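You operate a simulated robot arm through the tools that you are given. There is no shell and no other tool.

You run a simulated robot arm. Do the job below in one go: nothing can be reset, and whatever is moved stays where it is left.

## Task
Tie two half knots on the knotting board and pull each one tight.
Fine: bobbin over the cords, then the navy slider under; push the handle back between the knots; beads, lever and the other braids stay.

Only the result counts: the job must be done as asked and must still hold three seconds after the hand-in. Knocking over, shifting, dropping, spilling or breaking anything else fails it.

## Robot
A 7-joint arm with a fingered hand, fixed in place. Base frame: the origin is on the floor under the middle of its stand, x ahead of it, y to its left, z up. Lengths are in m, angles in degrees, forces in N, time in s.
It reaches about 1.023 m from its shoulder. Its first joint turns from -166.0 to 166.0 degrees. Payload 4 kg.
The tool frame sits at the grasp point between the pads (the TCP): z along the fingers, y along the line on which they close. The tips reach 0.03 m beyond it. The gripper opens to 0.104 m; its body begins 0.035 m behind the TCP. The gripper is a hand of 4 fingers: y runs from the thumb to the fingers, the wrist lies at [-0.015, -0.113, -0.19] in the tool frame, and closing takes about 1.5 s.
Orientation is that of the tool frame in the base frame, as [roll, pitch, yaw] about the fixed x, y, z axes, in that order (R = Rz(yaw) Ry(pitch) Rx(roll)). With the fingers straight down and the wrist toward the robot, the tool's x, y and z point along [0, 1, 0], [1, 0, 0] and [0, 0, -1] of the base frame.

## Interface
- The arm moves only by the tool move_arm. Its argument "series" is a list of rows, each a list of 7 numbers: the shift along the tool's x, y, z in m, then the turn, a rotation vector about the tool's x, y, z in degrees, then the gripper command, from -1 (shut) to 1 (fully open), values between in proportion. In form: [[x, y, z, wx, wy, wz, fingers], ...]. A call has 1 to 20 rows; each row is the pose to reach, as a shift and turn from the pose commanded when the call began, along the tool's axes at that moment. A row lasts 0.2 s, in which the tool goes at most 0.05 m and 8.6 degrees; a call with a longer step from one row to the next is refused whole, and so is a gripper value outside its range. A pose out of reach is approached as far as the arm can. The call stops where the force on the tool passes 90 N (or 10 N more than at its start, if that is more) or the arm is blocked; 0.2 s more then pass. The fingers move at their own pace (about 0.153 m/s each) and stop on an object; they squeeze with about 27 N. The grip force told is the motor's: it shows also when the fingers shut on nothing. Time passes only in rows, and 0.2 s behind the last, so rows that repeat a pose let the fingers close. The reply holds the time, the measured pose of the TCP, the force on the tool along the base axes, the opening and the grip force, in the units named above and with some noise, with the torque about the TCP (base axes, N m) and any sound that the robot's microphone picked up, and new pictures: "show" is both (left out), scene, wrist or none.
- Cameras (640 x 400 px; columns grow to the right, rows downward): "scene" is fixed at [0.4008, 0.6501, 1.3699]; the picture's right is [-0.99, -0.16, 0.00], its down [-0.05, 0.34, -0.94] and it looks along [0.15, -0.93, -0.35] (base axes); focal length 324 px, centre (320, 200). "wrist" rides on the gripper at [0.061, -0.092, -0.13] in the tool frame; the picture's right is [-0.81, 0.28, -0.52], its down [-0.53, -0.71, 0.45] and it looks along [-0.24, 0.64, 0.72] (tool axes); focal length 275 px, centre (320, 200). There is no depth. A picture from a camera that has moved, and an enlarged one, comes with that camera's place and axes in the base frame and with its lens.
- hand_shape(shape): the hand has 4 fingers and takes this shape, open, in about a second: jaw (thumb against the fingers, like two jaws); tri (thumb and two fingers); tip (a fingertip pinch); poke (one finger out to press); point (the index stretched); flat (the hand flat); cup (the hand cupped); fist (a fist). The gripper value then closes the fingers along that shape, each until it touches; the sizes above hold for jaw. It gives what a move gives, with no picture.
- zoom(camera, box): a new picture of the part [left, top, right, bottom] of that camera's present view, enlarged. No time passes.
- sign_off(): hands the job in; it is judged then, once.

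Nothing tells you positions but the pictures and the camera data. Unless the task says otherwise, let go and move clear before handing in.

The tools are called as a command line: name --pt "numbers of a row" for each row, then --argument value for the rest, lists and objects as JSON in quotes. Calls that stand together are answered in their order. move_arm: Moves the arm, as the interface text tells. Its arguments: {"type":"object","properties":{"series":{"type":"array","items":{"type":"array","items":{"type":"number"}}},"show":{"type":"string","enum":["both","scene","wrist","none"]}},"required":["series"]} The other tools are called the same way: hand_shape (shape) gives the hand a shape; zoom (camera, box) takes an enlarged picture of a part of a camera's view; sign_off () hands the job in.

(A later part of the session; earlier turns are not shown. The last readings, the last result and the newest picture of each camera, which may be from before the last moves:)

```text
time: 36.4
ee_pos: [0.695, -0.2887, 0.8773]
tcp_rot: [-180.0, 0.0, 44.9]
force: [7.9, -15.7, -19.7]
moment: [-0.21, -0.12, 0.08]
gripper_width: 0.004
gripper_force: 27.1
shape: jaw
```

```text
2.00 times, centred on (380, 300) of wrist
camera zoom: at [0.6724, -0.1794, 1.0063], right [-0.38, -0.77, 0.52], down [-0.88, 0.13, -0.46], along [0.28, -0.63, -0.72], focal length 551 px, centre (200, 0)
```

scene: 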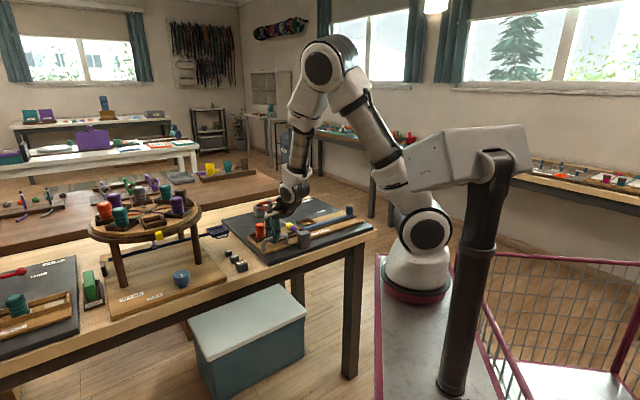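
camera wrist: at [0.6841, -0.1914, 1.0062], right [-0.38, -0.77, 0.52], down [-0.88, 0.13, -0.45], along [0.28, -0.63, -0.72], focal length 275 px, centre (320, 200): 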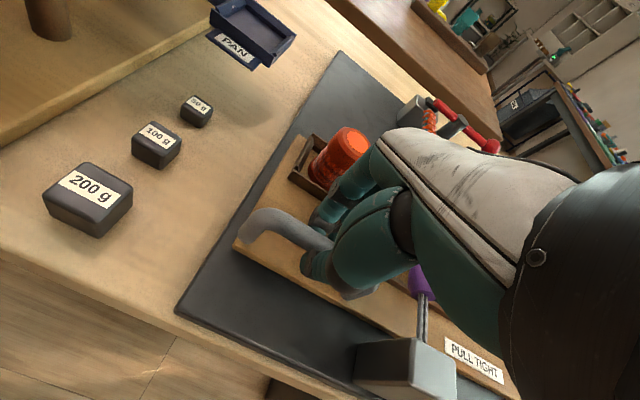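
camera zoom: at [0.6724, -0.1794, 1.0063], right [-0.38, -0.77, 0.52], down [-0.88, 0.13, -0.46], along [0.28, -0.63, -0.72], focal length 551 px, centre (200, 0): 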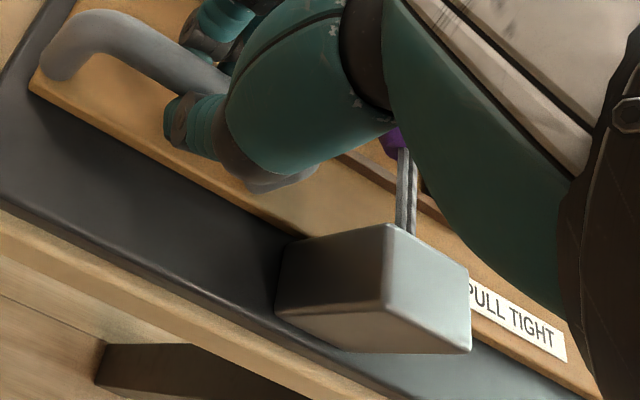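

move_arm --pt "0 -0.002 0 0 0 0 -1" --pt "0 -0.004 0 0 0 0 -1" --pt "0 -0.004 0 0 0 0 -1" --pt "0 -0.004 0 0 0 0 -1" --show "none"

zoom --camera "scene" --box '[230, 190, 342, 260]'

zoom --camera "wrist" --box '[220, 200, 540, 400]'

```text
time: 37.4
ee_pos: [0.691, -0.2849, 0.8778]
tcp_rot: [-179.9, 0.0, 44.9]
force: [15.7, -24.1, -20.5]
moment: [-0.31, -0.24, 0.02]
gripper_width: 0.0042
gripper_force: 27.2
shape: jaw
```

```text
5.71 times, centred on (286, 225) of scene
camera zoom: at [0.4008, 0.6501, 1.3699], right [-0.99, -0.16, 0.0], down [-0.05, 0.34, -0.94], along [0.15, -0.93, -0.35], focal length 1853 px, centre (514, 57)
```

zoom: 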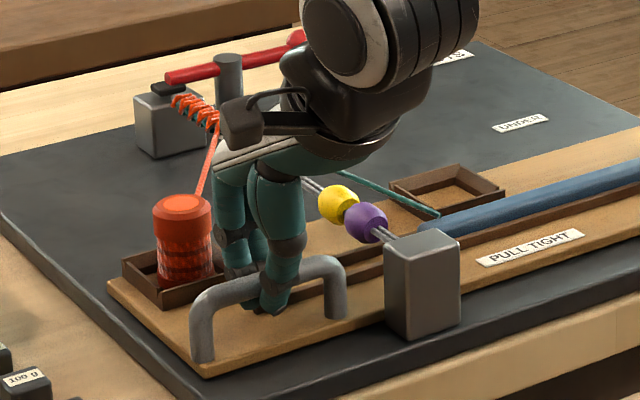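

```text
2.00 times, centred on (380, 300) of wrist
camera zoom: at [0.6696, -0.1764, 1.0059], right [-0.38, -0.77, 0.52], down [-0.88, 0.13, -0.46], along [0.28, -0.63, -0.72], focal length 551 px, centre (200, 0)
```

zoom: 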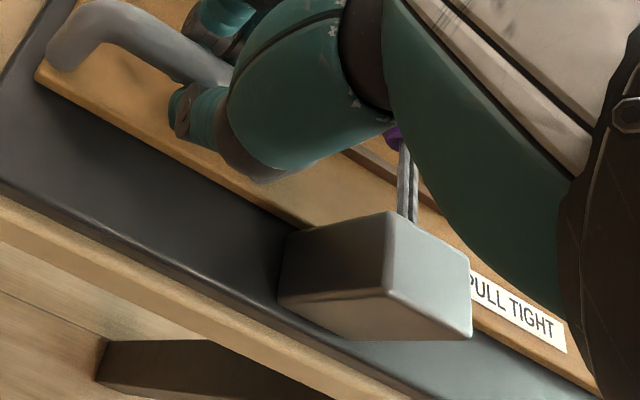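

zoom --camera "scene" --box '[248, 192, 288, 217]'

```text
16.00 times, centred on (268, 204) of scene
camera zoom: at [0.4008, 0.6501, 1.3699], right [-0.99, -0.16, 0.0], down [-0.05, 0.34, -0.94], along [0.15, -0.93, -0.35], focal length 5188 px, centre (1152, 128)
```

zoom: 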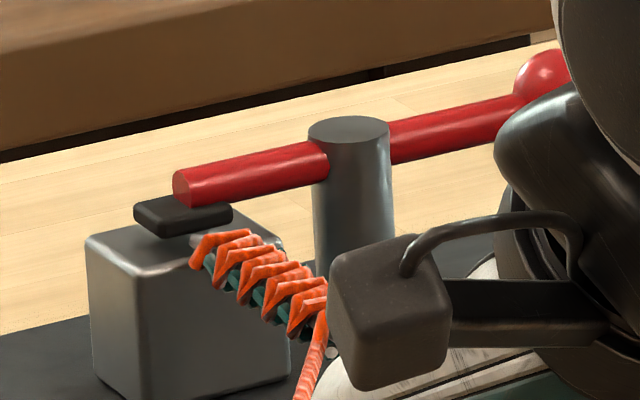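

The pull is at its stop with about 28 N and both cords taut. Now I'll push the handle back.

move_arm --pt "0 0.006 0 0 0 0 -1" --pt "0 0.013 0 0 0 0 -1" --pt "0 0.02 0 0 0 0 -1" --pt "0 0.027 0 0 0 0 -1" --pt "0 0.034 0 0 0 0 -1" --pt "0 0.041 0 0 0 0 -1" --pt "0 0.046 0 0 0 0 -1" --pt "0 0.046 0 0 0 0 -1"

zoom --camera "scene" --box '[220, 180, 332, 250]'

```text
time: 39.2
ee_pos: [0.7247, -0.3175, 0.8765]
tcp_rot: [180.0, 0.1, 44.9]
force: [-1.6, -2.1, -21.7]
moment: [0.07, 0.06, 0.06]
gripper_width: 0.0038
gripper_force: 26.8
shape: jaw
camera wrist: at [0.7015, -0.2085, 1.0056], right [-0.38, -0.77, 0.52], down [-0.88, 0.13, -0.45], along [0.28, -0.63, -0.72], focal length 275 px, centre (320, 200)
```

scene: 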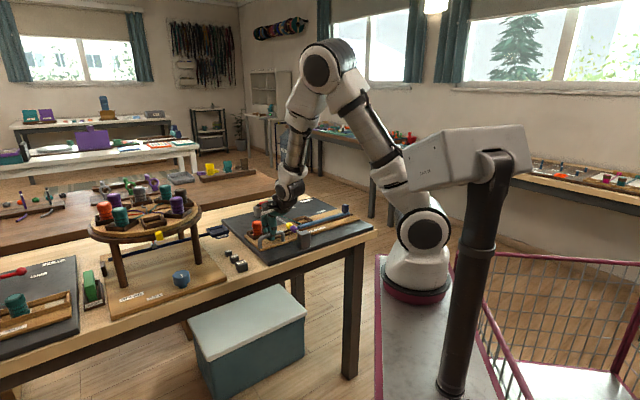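
wrist: 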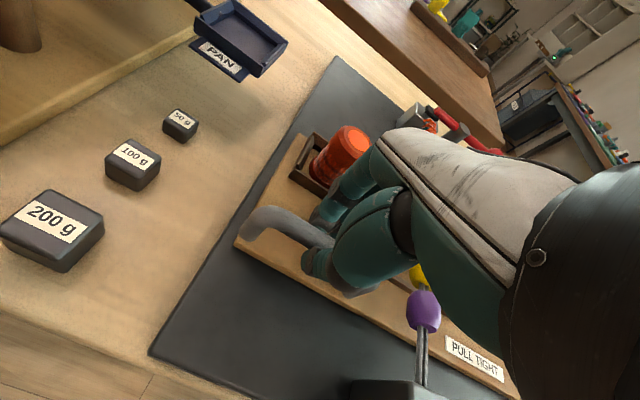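

```text
5.71 times, centred on (276, 215) of scene
camera zoom: at [0.4008, 0.6501, 1.3699], right [-0.99, -0.16, 0.0], down [-0.05, 0.34, -0.94], along [0.15, -0.93, -0.35], focal length 1853 px, centre (571, 114)
```

zoom: 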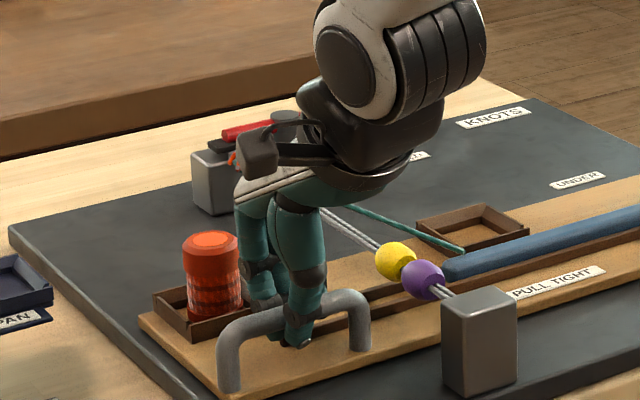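

move_arm --pt "0 0.003 0 0 0 0 -1" --pt "0 0.006 0 0 0 0 -1" --pt "0 0.009 0 0 0 0 -1" --pt "0 0.009 0 0 0 0 -1" --show "none"

zoom --camera "scene" --box '[220, 180, 332, 250]'

```text
time: 40.2
ee_pos: [0.7296, -0.3235, 0.8769]
tcp_rot: [-179.9, 0.1, 44.9]
force: [-11.5, 5.4, -22.9]
moment: [0.17, 0.2, 0.03]
gripper_width: 0.0037
gripper_force: 27.3
shape: jaw
```

```text
5.71 times, centred on (276, 215) of scene
camera zoom: at [0.4008, 0.6501, 1.3699], right [-0.99, -0.16, 0.0], down [-0.05, 0.34, -0.94], along [0.15, -0.93, -0.35], focal length 1853 px, centre (571, 114)
```

zoom: 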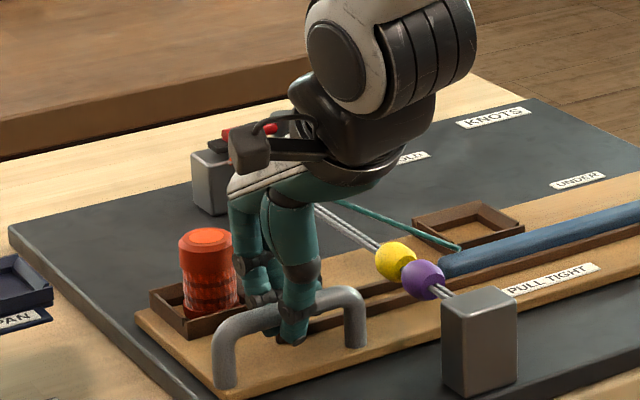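

The carriage is back at its rear stop. I'll release, lift, and check the knot.

move_arm --pt "0 -0.002 0 0 0 0 -0.6" --pt "0 -0.002 0 0 0 0 -0.3" --pt "0 -0.002 0 0 0 0 0" --pt "0 -0.002 0 0 0 0 0.15" --pt "0 -0.002 0 0 0 0 0.15" --pt "0 -0.002 0 0 0 0 0.15" --pt "0 -0.002 -0.03 0 0 0 0.15" --pt "0 -0.002 -0.07 0 0 0 0.15" --pt "0 -0.002 -0.11 0 0 0 0.15" --pt "0 -0.002 -0.11 0 0 0 0.15"

zoom --camera "scene" --box '[220, 180, 332, 250]'

zoom --camera "scene" --box '[248, 192, 296, 222]'

```text
time: 42.4
ee_pos: [0.728, -0.3213, 0.99]
tcp_rot: [-180.0, 0.0, 44.9]
force: [0.3, 0.3, 0.1]
moment: [0.01, 0.03, 0.02]
gripper_width: 0.059
gripper_force: 0.0
shape: jaw
camera wrist: at [0.7048, -0.2122, 1.1185], right [-0.38, -0.77, 0.52], down [-0.88, 0.13, -0.46], along [0.28, -0.63, -0.72], focal length 275 px, centre (320, 200)
```

scene: 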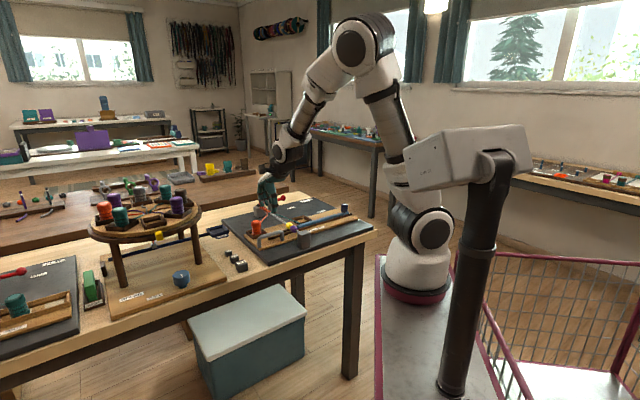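
wrist: 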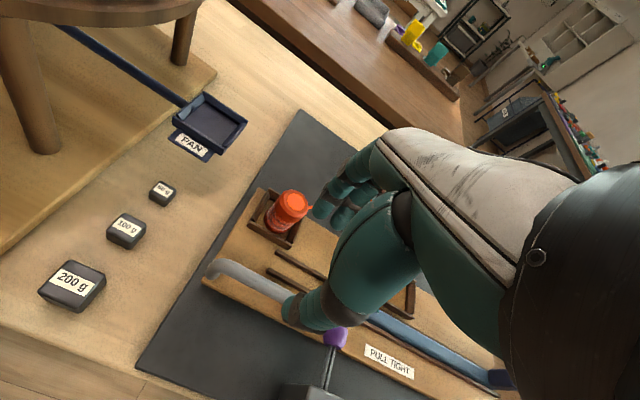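

```text
5.71 times, centred on (276, 215) of scene
camera zoom: at [0.4008, 0.6501, 1.3699], right [-0.99, -0.16, 0.0], down [-0.05, 0.34, -0.94], along [0.15, -0.93, -0.35], focal length 1853 px, centre (571, 114)
```

zoom: 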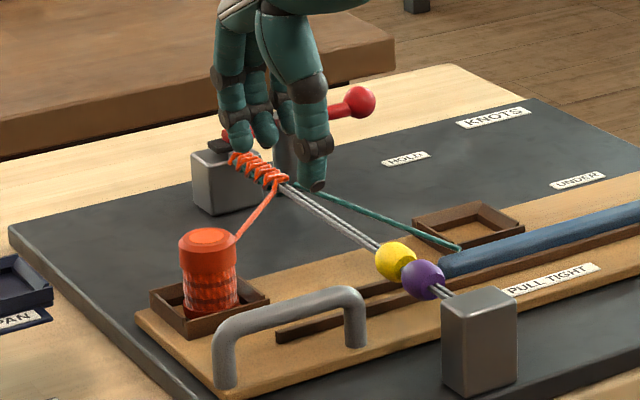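

```text
13.33 times, centred on (272, 207) of scene
camera zoom: at [0.4008, 0.6501, 1.3699], right [-0.99, -0.16, 0.0], down [-0.05, 0.34, -0.94], along [0.15, -0.93, -0.35], focal length 4324 px, centre (960, 107)
```

zoom: 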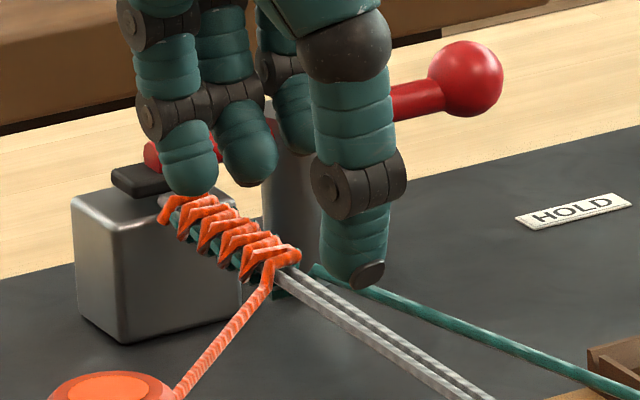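

The first half knot is formed and tight. Now the second: I'll locate the bobbin in the left tray.

zoom --camera "wrist" --box '[200, 150, 360, 250]'

move_arm --pt "0.004 0.03 0 0 0 0 0.15" --pt "0.006 0.06 0 0 0 0 0.15" --pt "0.008 0.094 0 0 0 0 0.45" --pt "0.008 0.094 0 0 0 0 0.45"

zoom --camera "wrist" --box '[160, 200, 400, 350]'

```text
4.00 times, centred on (280, 200) of wrist
camera zoom: at [0.7048, -0.2122, 1.1185], right [-0.38, -0.77, 0.52], down [-0.88, 0.13, -0.46], along [0.28, -0.63, -0.72], focal length 1101 px, centre (480, 200)
```

zoom: 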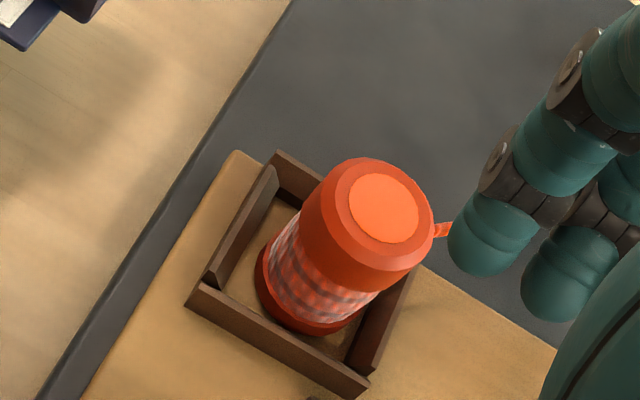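

```text
time: 43.4
ee_pos: [0.8021, -0.3838, 0.9892]
tcp_rot: [180.0, 0.0, 44.9]
force: [0.1, -0.4, -0.9]
moment: [-0.01, -0.03, -0.02]
gripper_width: 0.0753
gripper_force: 0.1
shape: jaw
camera wrist: at [0.7784, -0.2748, 1.1183], right [-0.38, -0.77, 0.52], down [-0.88, 0.13, -0.46], along [0.28, -0.63, -0.72], focal length 275 px, centre (320, 200)
```

scene: 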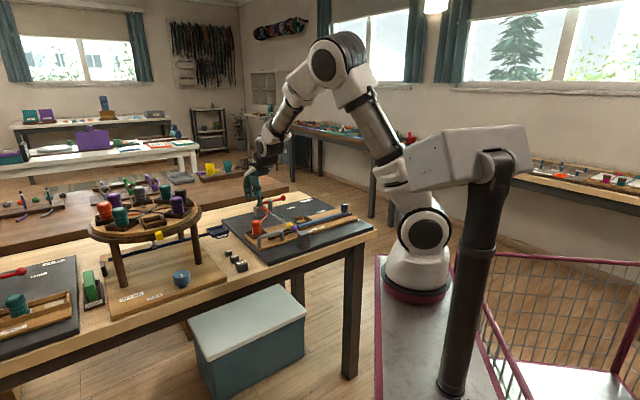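
wrist: 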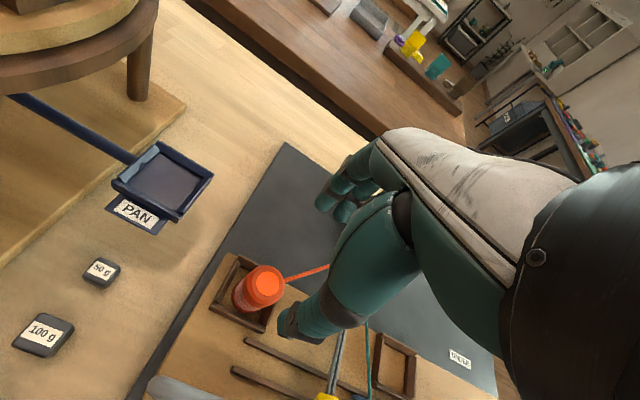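

```text
2.67 times, centred on (280, 275) of wrist
camera zoom: at [0.7784, -0.2748, 1.1183], right [-0.38, -0.77, 0.52], down [-0.88, 0.13, -0.46], along [0.28, -0.63, -0.72], focal length 734 px, centre (427, 0)
```

zoom: 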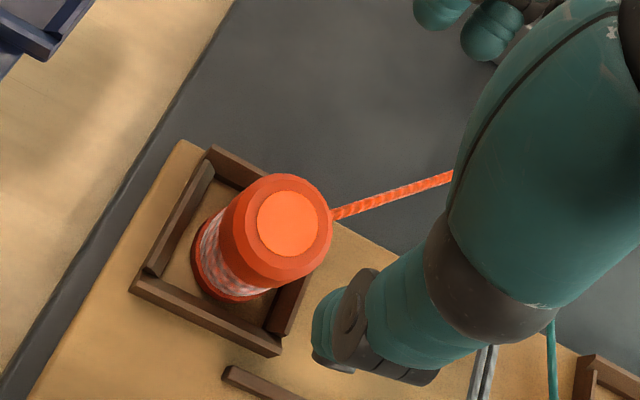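

move_arm --pt "-0.002 -0.0015 0.04 0 0 0 0.45" --pt "-0.002 -0.0015 0.07 0 0 0 0.45" --pt "-0.002 -0.0015 0.09 0 0 0 0.45" --pt "-0.002 -0.0015 0.105 0 0 0 0.45" --pt "-0.002 -0.0015 0.1105 0 0 0 0.45" --pt "-0.002 -0.0015 0.1105 0 0 0 0.45"

zoom --camera "wrist" --box '[200, 170, 440, 320]'

zoom --camera "scene" --box '[220, 180, 332, 250]'

```text
time: 44.8
ee_pos: [0.798, -0.3831, 0.8762]
tcp_rot: [-180.0, -0.1, 45.0]
force: [-0.4, 0.1, 0.1]
moment: [-0.02, -0.03, -0.01]
gripper_width: 0.0751
gripper_force: 0.0
shape: jaw
camera wrist: at [0.7749, -0.2733, 1.0059], right [-0.38, -0.77, 0.52], down [-0.88, 0.13, -0.46], along [0.28, -0.63, -0.72], focal length 275 px, centre (320, 200)
```

scene: 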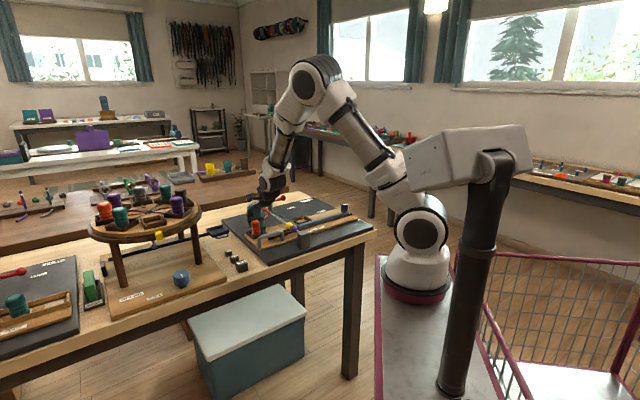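
wrist: 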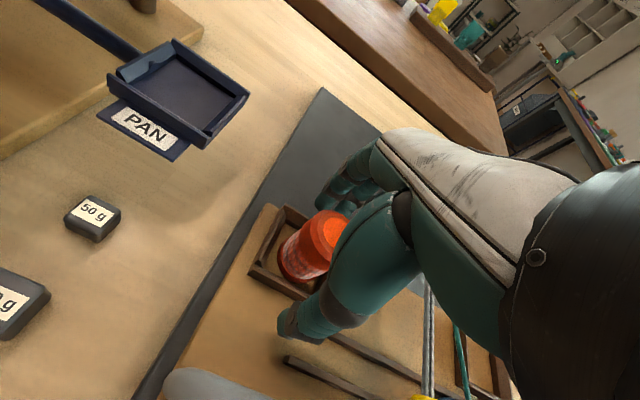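

```text
2.67 times, centred on (320, 245) of wrist
camera zoom: at [0.7749, -0.2733, 1.0059], right [-0.38, -0.77, 0.52], down [-0.88, 0.13, -0.46], along [0.28, -0.63, -0.72], focal length 734 px, centre (320, 80)
```

zoom: 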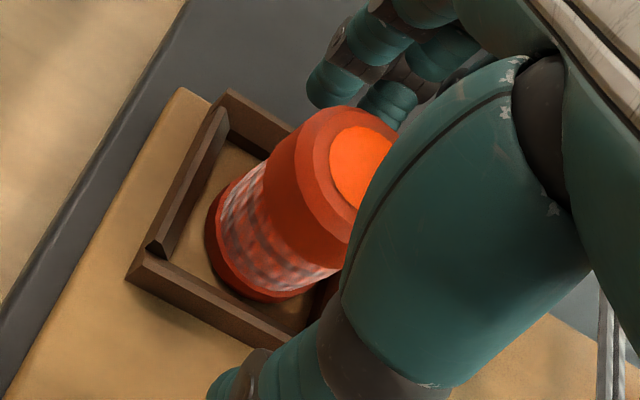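

```text
5.71 times, centred on (276, 215) of scene
camera zoom: at [0.4008, 0.6501, 1.3699], right [-0.99, -0.16, 0.0], down [-0.05, 0.34, -0.94], along [0.15, -0.93, -0.35], focal length 1853 px, centre (571, 114)
```

zoom: 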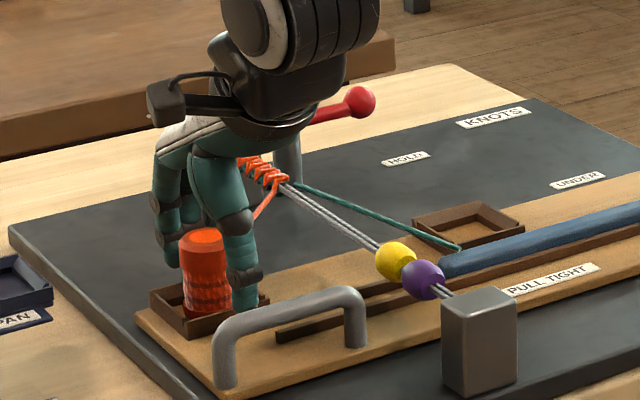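

move_arm --pt "0 0.001 -0.0024 0 0 0 0.2" --pt "0 0.001 -0.0024 0 0 0 -0.1" --pt "0 0.001 -0.0024 0 0 0 -0.4" --pt "0 0.001 -0.0024 0 0 0 -0.7" --pt "0 0.001 -0.0024 0 0 0 -1" --pt "0 0.001 -0.0024 0 0 0 -1" --pt "0 0.001 -0.0024 0 0 0 -1" --pt "0 0.001 -0.0024 0 0 0 -1"

zoom --camera "wrist" --box '[200, 170, 440, 320]'

zoom --camera "scene" --box '[220, 180, 332, 250]'

```text
time: 46.6
ee_pos: [0.7986, -0.3827, 0.8798]
tcp_rot: [180.0, 0.1, 44.9]
force: [-0.6, 0.4, -0.4]
moment: [0.04, -0.03, -0.02]
gripper_width: 0.0286
gripper_force: 27.1
shape: jaw
camera wrist: at [0.7759, -0.2742, 1.0082], right [-0.38, -0.77, 0.52], down [-0.88, 0.13, -0.46], along [0.28, -0.63, -0.72], focal length 275 px, centre (320, 200)
```

scene: 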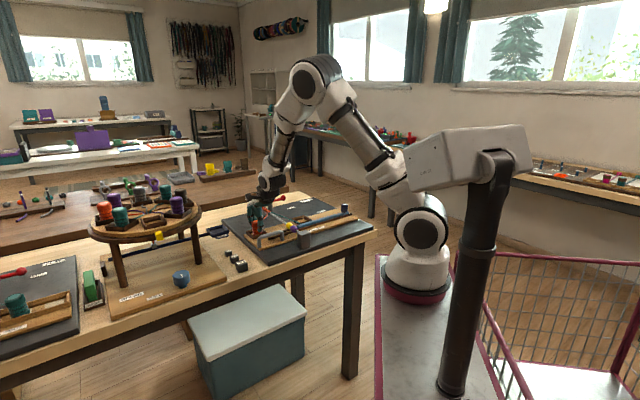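
wrist: 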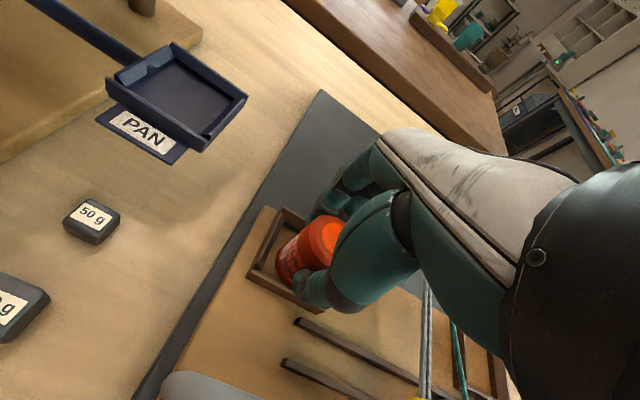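

```text
2.67 times, centred on (320, 245) of wrist
camera zoom: at [0.7759, -0.2742, 1.0082], right [-0.38, -0.77, 0.52], down [-0.88, 0.13, -0.46], along [0.28, -0.63, -0.72], focal length 734 px, centre (320, 80)
```

zoom: 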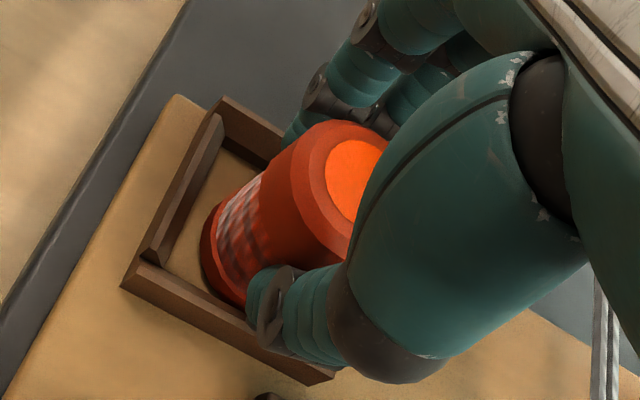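

```text
5.71 times, centred on (276, 215) of scene
camera zoom: at [0.4008, 0.6501, 1.3699], right [-0.99, -0.16, 0.0], down [-0.05, 0.34, -0.94], along [0.15, -0.93, -0.35], focal length 1853 px, centre (571, 114)
```

zoom: 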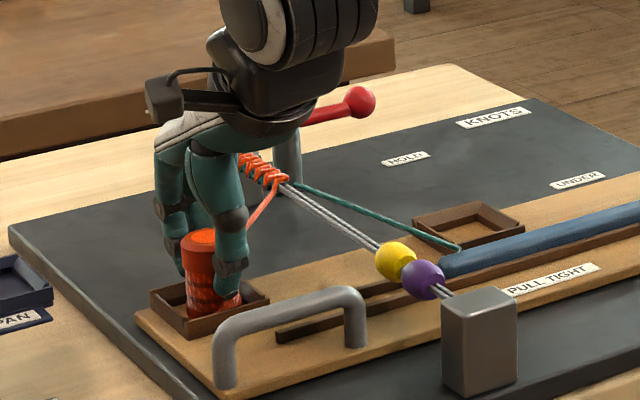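

Gripped again. I'll lift and carry it back over the cords to the robot-right tray.

move_arm --pt "0 0 -0.02 0 0 0 -1" --pt "0 0 -0.04 0 0 0 -1" --pt "0 0 -0.06 0 0 0 -1" --pt "0 0 -0.085 0 0 0 -1" --pt "-0.035 0 -0.09 0 0 0 -1" --pt "-0.07 0.001 -0.09 0 0 0 -1" --pt "-0.105 0.001 -0.09 0 0 0 -1" --pt "-0.14 0.002 -0.09 0 0 0 -1" --pt "-0.17 0.002 -0.09 0 0 0 -1" --pt "-0.1985 0.0025 -0.085 0 0 0 -1" --pt "-0.1985 0.0025 -0.085 0 0 0 -1"

zoom --camera "wrist" --box '[200, 200, 360, 350]'

zoom --camera "scene" --box '[240, 170, 352, 240]'

```text
time: 49.0
ee_pos: [0.6609, -0.5257, 0.9649]
tcp_rot: [180.0, 0.0, 44.9]
force: [0.1, 0.4, -0.1]
moment: [0.03, -0.02, -0.03]
gripper_width: 0.0286
gripper_force: 27.6
shape: jaw
camera wrist: at [0.6382, -0.4175, 1.0939], right [-0.38, -0.77, 0.52], down [-0.88, 0.13, -0.46], along [0.28, -0.63, -0.72], focal length 275 px, centre (320, 200)
```

scene: 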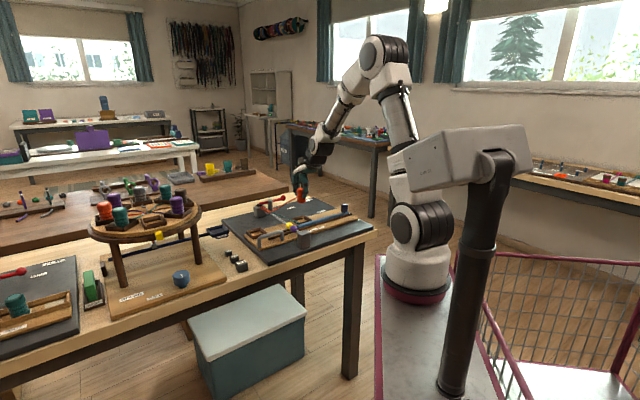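
wrist: 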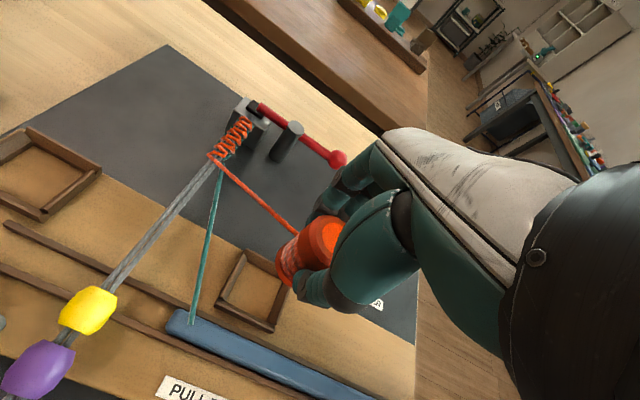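

```text
2.67 times, centred on (280, 275) of wrist
camera zoom: at [0.6382, -0.4175, 1.0939], right [-0.38, -0.77, 0.52], down [-0.88, 0.13, -0.46], along [0.28, -0.63, -0.72], focal length 734 px, centre (427, 0)
```

zoom: 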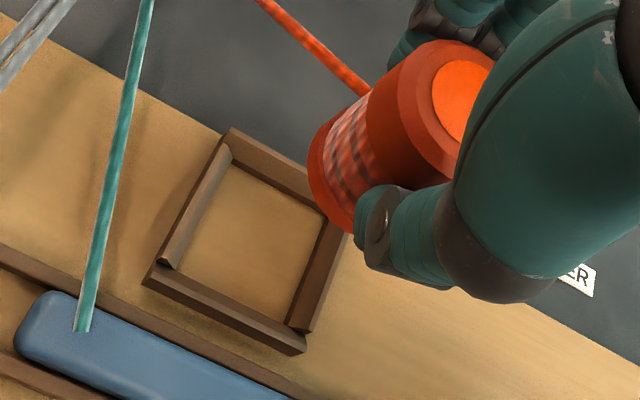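

```text
5.71 times, centred on (296, 205) of scene
camera zoom: at [0.4008, 0.6501, 1.3699], right [-0.99, -0.16, 0.0], down [-0.05, 0.34, -0.94], along [0.15, -0.93, -0.35], focal length 1853 px, centre (457, 171)
```

zoom: 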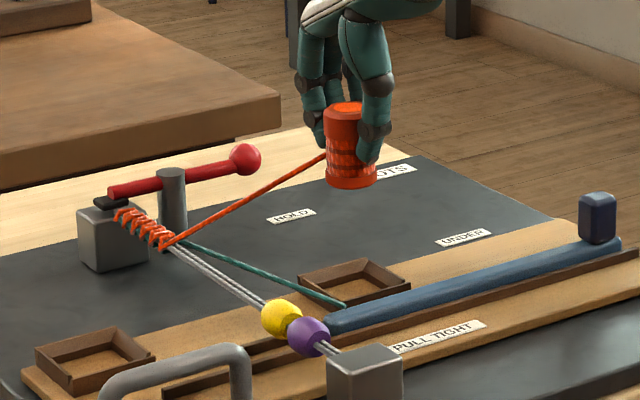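

move_arm --pt "0 -0.001 0.03 0 0 0 -1" --pt "0 -0.0015 0.055 0 0 0 -1" --pt "0 -0.0015 0.073 0 0 0 -1" --pt "0 -0.0015 0.08 0 0 0 -1" --pt "0 -0.0015 0.0845 0 0 0 -1" --pt "0 -0.0015 0.0845 0 0 0 -1"

zoom --camera "wrist" --box '[200, 170, 440, 320]'

zoom --camera "scene" --box '[240, 170, 352, 240]'

```text
time: 50.4
ee_pos: [0.6603, -0.5261, 0.8799]
tcp_rot: [-179.9, 0.0, 45.0]
force: [0.4, 0.4, -1.6]
moment: [0.0, 0.0, 0.0]
gripper_width: 0.0287
gripper_force: 26.6
shape: jaw
camera wrist: at [0.637, -0.4162, 1.0091], right [-0.38, -0.77, 0.52], down [-0.88, 0.13, -0.46], along [0.28, -0.63, -0.72], focal length 275 px, centre (320, 200)
```

scene: 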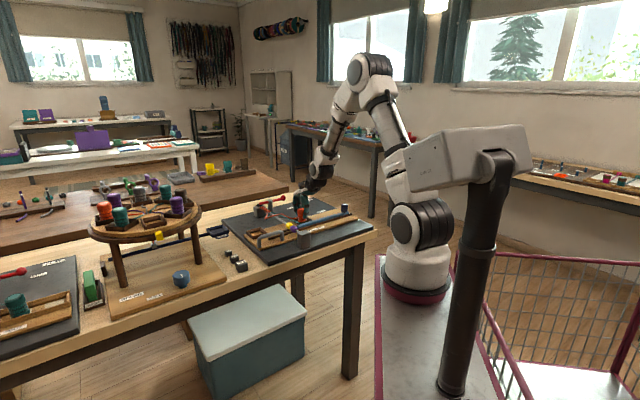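
wrist: 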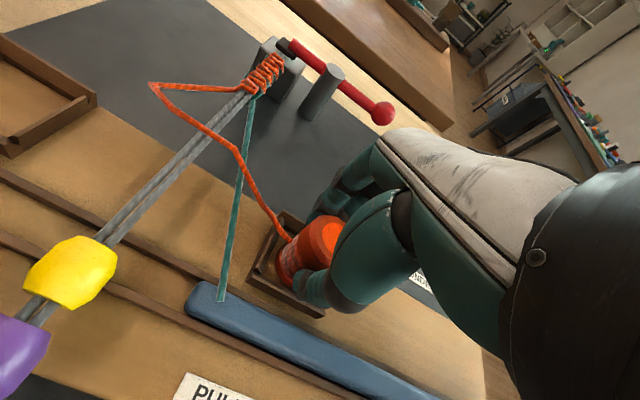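

```text
2.67 times, centred on (320, 245) of wrist
camera zoom: at [0.637, -0.4162, 1.0091], right [-0.38, -0.77, 0.52], down [-0.88, 0.13, -0.46], along [0.28, -0.63, -0.72], focal length 734 px, centre (320, 80)
```

zoom: 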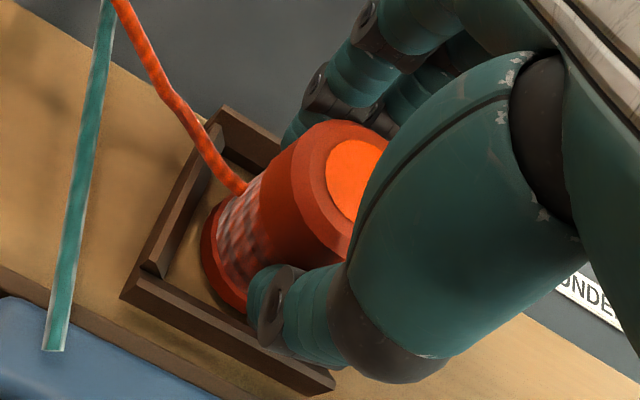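

```text
5.71 times, centred on (296, 205) of scene
camera zoom: at [0.4008, 0.6501, 1.3699], right [-0.99, -0.16, 0.0], down [-0.05, 0.34, -0.94], along [0.15, -0.93, -0.35], focal length 1853 px, centre (457, 171)
```

zoom: 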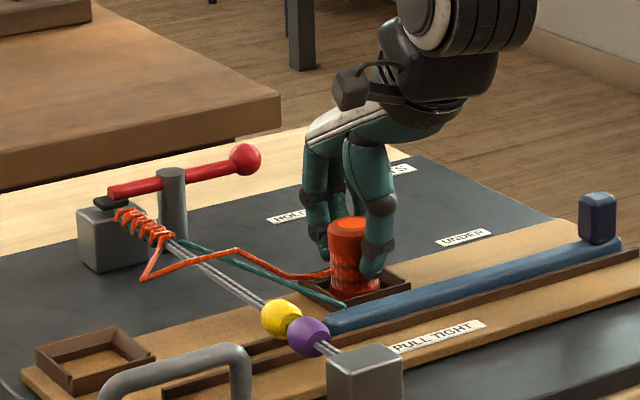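

The bobbin is seated and the loop now lies over the cords the other way. I'll release and lift.

move_arm --pt "0 0 0.0003 0 0 0 -0.3" --pt "0 0 0.0003 0 0 0 -0.1" --pt "0 0 0.0003 0 0 0 0.1" --pt "0 0 0.0003 0 0 0 0.15" --pt "0 0 0.0003 0 0 0 0.15" --pt "0 0 -0.02 0 0 0 0.15" --pt "0 0 -0.05 0 0 0 0.15" --pt "0 0 -0.09 0 0 0 0.15" --pt "0 0 -0.12 0 0 0 0.15" --pt "-0.04 -0.01 -0.12 0 0 0 0.15" --pt "-0.08 -0.025 -0.12 0 0 0 0.15" --pt "-0.12 -0.035 -0.12 0 0 0 0.15" --pt "-0.16 -0.045 -0.12 0 0 0 0.15" --pt "-0.176 -0.053 -0.12 0 0 0 0.15" --pt "-0.176 -0.053 -0.12 0 0 0 0.15"

zoom --camera "wrist" --box '[160, 200, 400, 350]'

zoom --camera "scene" --box '[240, 180, 380, 267]'

```text
time: 53.6
ee_pos: [0.4956, -0.6109, 0.9995]
tcp_rot: [-179.9, 0.0, 45.1]
force: [-0.4, -0.6, -0.5]
moment: [-0.02, 0.0, 0.02]
gripper_width: 0.059
gripper_force: 0.1
shape: jaw
camera wrist: at [0.4731, -0.5023, 1.1284], right [-0.38, -0.77, 0.52], down [-0.88, 0.13, -0.46], along [0.28, -0.63, -0.72], focal length 275 px, centre (320, 200)
```

scene: 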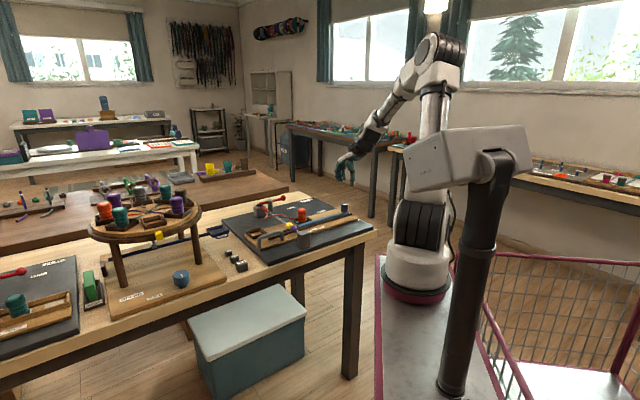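
wrist: 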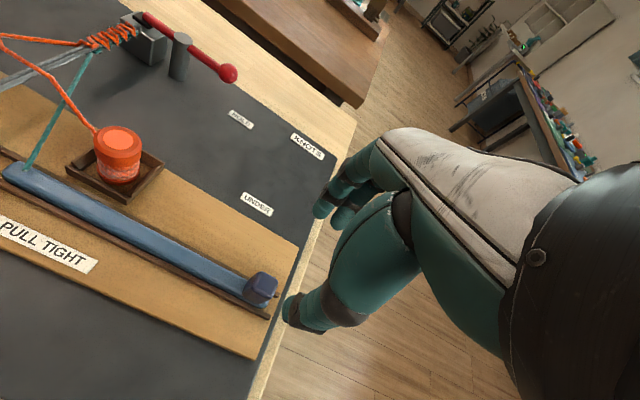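

```text
2.67 times, centred on (280, 275) of wrist
camera zoom: at [0.4731, -0.5023, 1.1284], right [-0.38, -0.77, 0.52], down [-0.88, 0.13, -0.46], along [0.28, -0.63, -0.72], focal length 734 px, centre (427, 0)
```

zoom: 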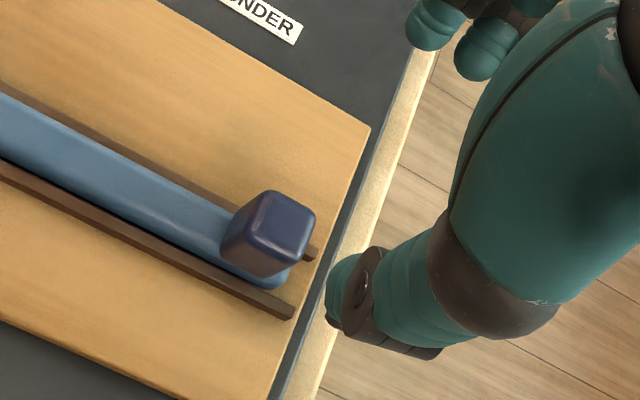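

```text
4.57 times, centred on (310, 224) of scene
camera zoom: at [0.4008, 0.6501, 1.3699], right [-0.99, -0.16, 0.0], down [-0.05, 0.34, -0.94], along [0.15, -0.93, -0.35], focal length 1482 px, centre (366, 93)
```

zoom: 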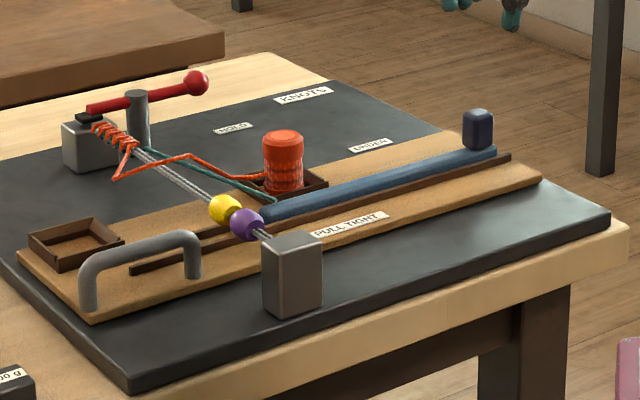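

move_arm --pt "-0.002 0.003 0.04 0 0 0 0.15" --pt "-0.002 0.003 0.08 0 0 0 0.15" --pt "-0.002 0.003 0.098 0 0 0 0.15" --pt "-0.002 0.003 0.11 0 0 0 0.15" --pt "-0.002 0.003 0.12 0 0 0 0.15" --pt "-0.002 0.003 0.12 0 0 0 0.15"

zoom --camera "wrist" --box '[200, 170, 440, 320]'

zoom --camera "scene" --box '[280, 170, 392, 240]'

```text
time: 55.0
ee_pos: [0.498, -0.6159, 0.8808]
tcp_rot: [-180.0, 0.0, 44.9]
force: [0.0, 0.3, -0.4]
moment: [0.02, 0.01, 0.01]
gripper_width: 0.0593
gripper_force: 0.1
shape: jaw
camera wrist: at [0.4752, -0.5072, 1.01], right [-0.38, -0.77, 0.52], down [-0.88, 0.13, -0.46], along [0.28, -0.63, -0.72], focal length 275 px, centre (320, 200)
```

scene: 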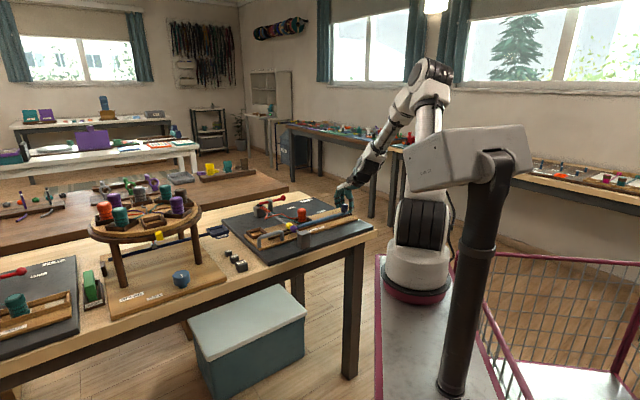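
wrist: 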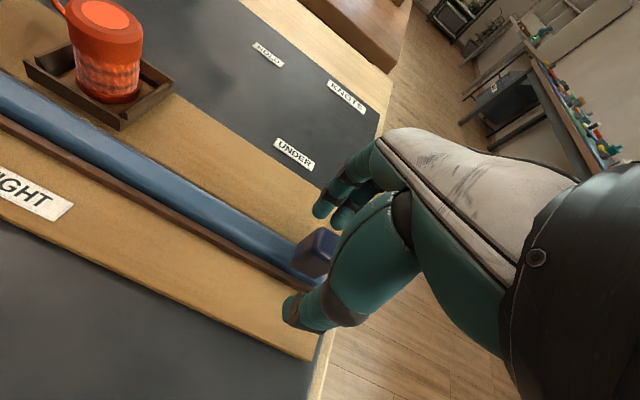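

```text
2.67 times, centred on (320, 245) of wrist
camera zoom: at [0.4752, -0.5072, 1.01], right [-0.38, -0.77, 0.52], down [-0.88, 0.13, -0.46], along [0.28, -0.63, -0.72], focal length 734 px, centre (320, 80)
```

zoom: 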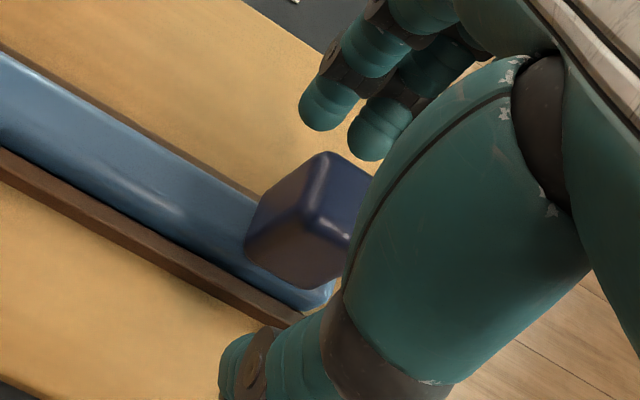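

```text
5.71 times, centred on (336, 205) of scene
camera zoom: at [0.4008, 0.6501, 1.3699], right [-0.99, -0.16, 0.0], down [-0.05, 0.34, -0.94], along [0.15, -0.93, -0.35], focal length 1853 px, centre (229, 171)
```

zoom: 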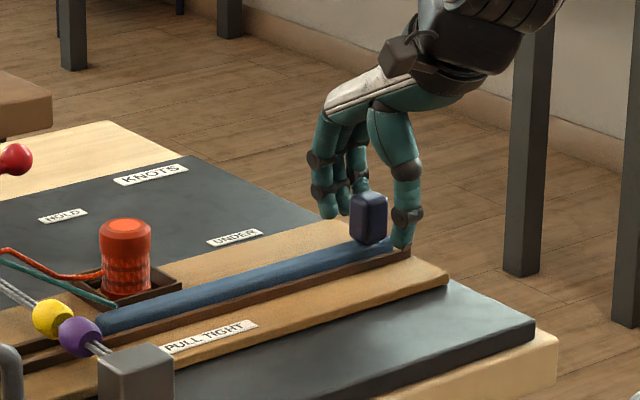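

move_arm --pt "0 -0.002 0.002 0 0 0 -0.1" --pt "0 -0.002 0.002 0 0 0 -0.4" --pt "0 -0.002 0.002 0 0 0 -0.7" --pt "0 -0.002 0.002 0 0 0 -1" --pt "0 -0.002 0.002 0 0 0 -1" --pt "0 -0.002 0.002 0 0 0 -1" --pt "0 -0.002 0.002 0 0 0 -1" --show "none"

zoom --camera "wrist" --box '[200, 170, 440, 320]'

zoom --camera "scene" --box '[280, 170, 392, 240]'

```text
time: 56.6
ee_pos: [0.4957, -0.6144, 0.8782]
tcp_rot: [-180.0, 0.0, 44.9]
force: [-0.9, 0.8, -2.0]
moment: [0.0, -0.01, -0.01]
gripper_width: 0.0165
gripper_force: 27.2
shape: jaw
```

```text
2.67 times, centred on (320, 245) of wrist
camera zoom: at [0.4739, -0.5055, 1.0077], right [-0.38, -0.77, 0.52], down [-0.88, 0.13, -0.46], along [0.28, -0.63, -0.72], focal length 734 px, centre (320, 80)
```

zoom: 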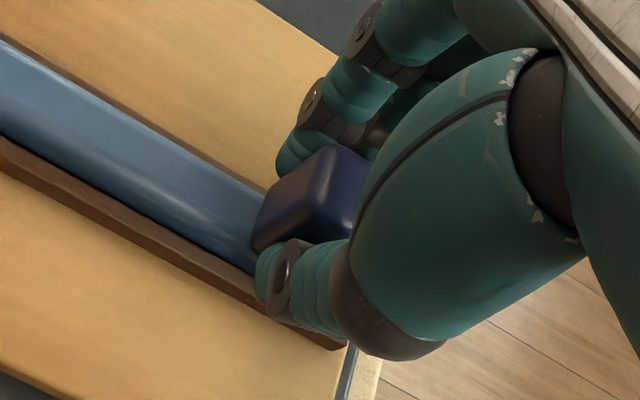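

```text
5.71 times, centred on (336, 205) of scene
camera zoom: at [0.4008, 0.6501, 1.3699], right [-0.99, -0.16, 0.0], down [-0.05, 0.34, -0.94], along [0.15, -0.93, -0.35], focal length 1853 px, centre (229, 171)
```

zoom: 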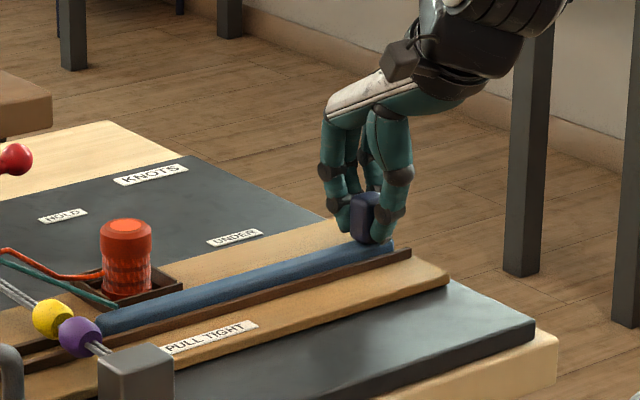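

move_arm --pt "0.01 0 0 0 0 0 -1" --pt "0.022 0 0 0 0 0 -1" --pt "0.034 0.0005 0 0 0 0 -1" --pt "0.046 0.0005 0 0 0 0 -1" --pt "0.058 0.001 0 0 0 0 -1" --pt "0.07 0.001 0 0 0 0 -1" --pt "0.07 0.001 0 0 0 0 -1"

zoom --camera "wrist" --box '[140, 130, 380, 280]'

zoom --camera "scene" --box '[240, 180, 380, 267]'

```text
time: 58.2
ee_pos: [0.5464, -0.5643, 0.8784]
tcp_rot: [179.9, 0.0, 45.0]
force: [-0.4, 1.2, 0.6]
moment: [0.0, -0.04, -0.01]
gripper_width: 0.0163
gripper_force: 27.2
shape: jaw
camera wrist: at [0.5234, -0.4555, 1.0075], right [-0.38, -0.77, 0.52], down [-0.88, 0.13, -0.46], along [0.28, -0.63, -0.72], focal length 275 px, centre (320, 200)
```

scene: 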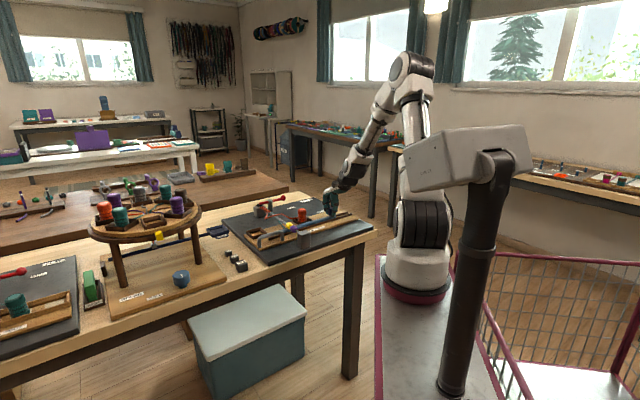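
wrist: 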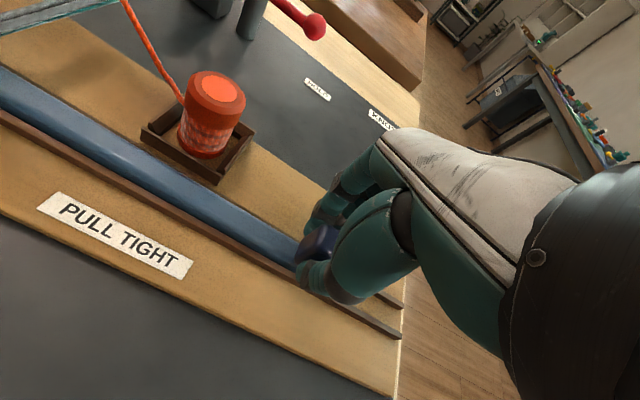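

```text
2.67 times, centred on (260, 205) of wrist
camera zoom: at [0.5234, -0.4555, 1.0075], right [-0.38, -0.77, 0.52], down [-0.88, 0.13, -0.46], along [0.28, -0.63, -0.72], focal length 734 px, centre (480, 187)
```

zoom: 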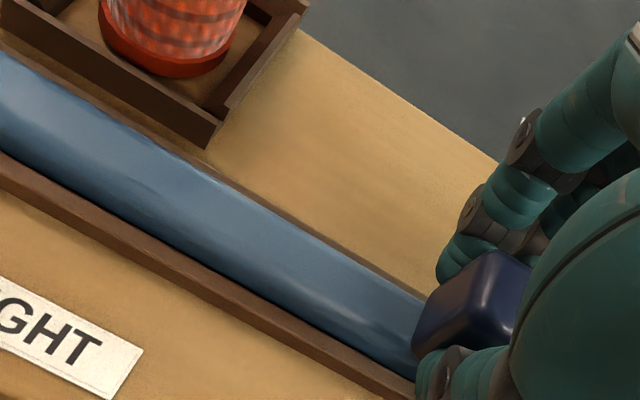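

```text
4.57 times, centred on (310, 224) of scene
camera zoom: at [0.4008, 0.6501, 1.3699], right [-0.99, -0.16, 0.0], down [-0.05, 0.34, -0.94], along [0.15, -0.93, -0.35], focal length 1482 px, centre (366, 93)
```

zoom: 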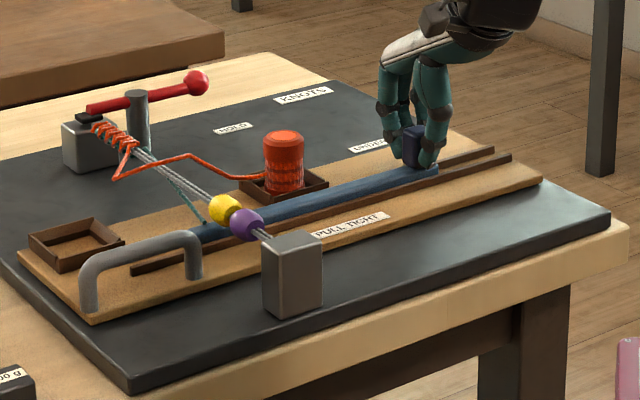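

move_arm --pt "0.01 0 0 0 0 0 -1" --pt "0.02 0 0 0 0 0 -1" --pt "0.03 0 0 0 0 0 -1" --pt "0.038 0 0 0 0 0 -1" --pt "0.044 0 0 0 0 0 -1" --pt "0.048 0 0 0 0 0 -1" --pt "0.048 0 0 0 0 0 -1"

zoom --camera "wrist" --box '[200, 130, 440, 280]'

zoom --camera "scene" --box '[240, 180, 380, 267]'

```text
time: 59.8
ee_pos: [0.5808, -0.531, 0.8785]
tcp_rot: [179.9, -0.1, 45.0]
force: [-1.0, 2.9, 5.1]
moment: [-0.01, -0.04, 0.0]
gripper_width: 0.0167
gripper_force: 27.2
shape: jaw
camera wrist: at [0.5583, -0.4223, 1.0071], right [-0.38, -0.77, 0.52], down [-0.88, 0.13, -0.46], along [0.28, -0.63, -0.72], focal length 275 px, centre (320, 200)
```

scene: 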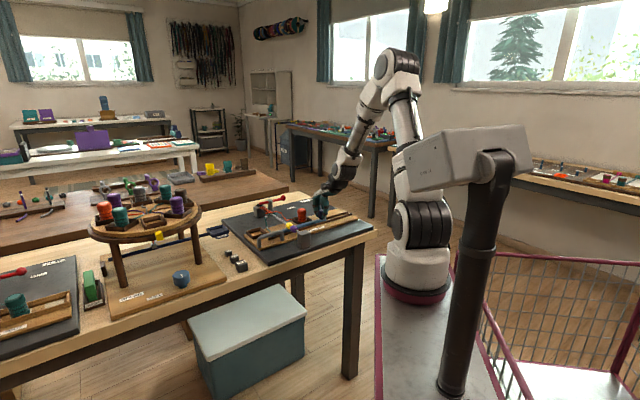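
wrist: 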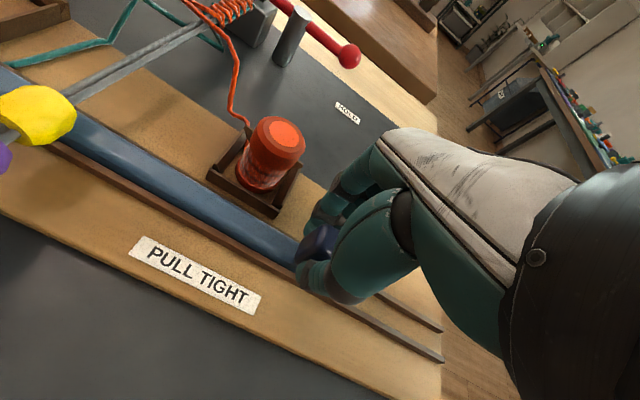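

```text
2.67 times, centred on (320, 205) of wrist
camera zoom: at [0.5583, -0.4223, 1.0071], right [-0.38, -0.77, 0.52], down [-0.88, 0.13, -0.46], along [0.28, -0.63, -0.72], focal length 734 px, centre (320, 187)
```

zoom: 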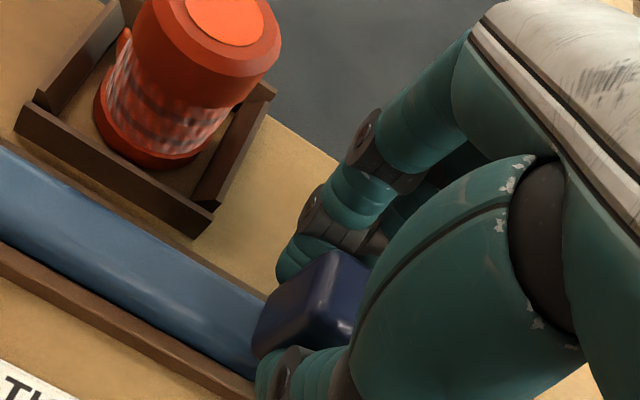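

```text
4.57 times, centred on (310, 224) of scene
camera zoom: at [0.4008, 0.6501, 1.3699], right [-0.99, -0.16, 0.0], down [-0.05, 0.34, -0.94], along [0.15, -0.93, -0.35], focal length 1482 px, centre (366, 93)
```

zoom: 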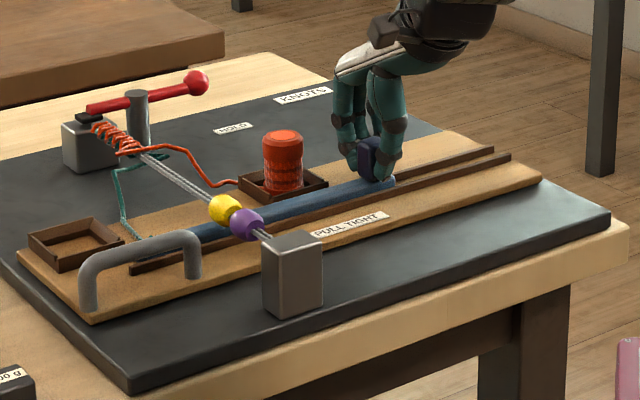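

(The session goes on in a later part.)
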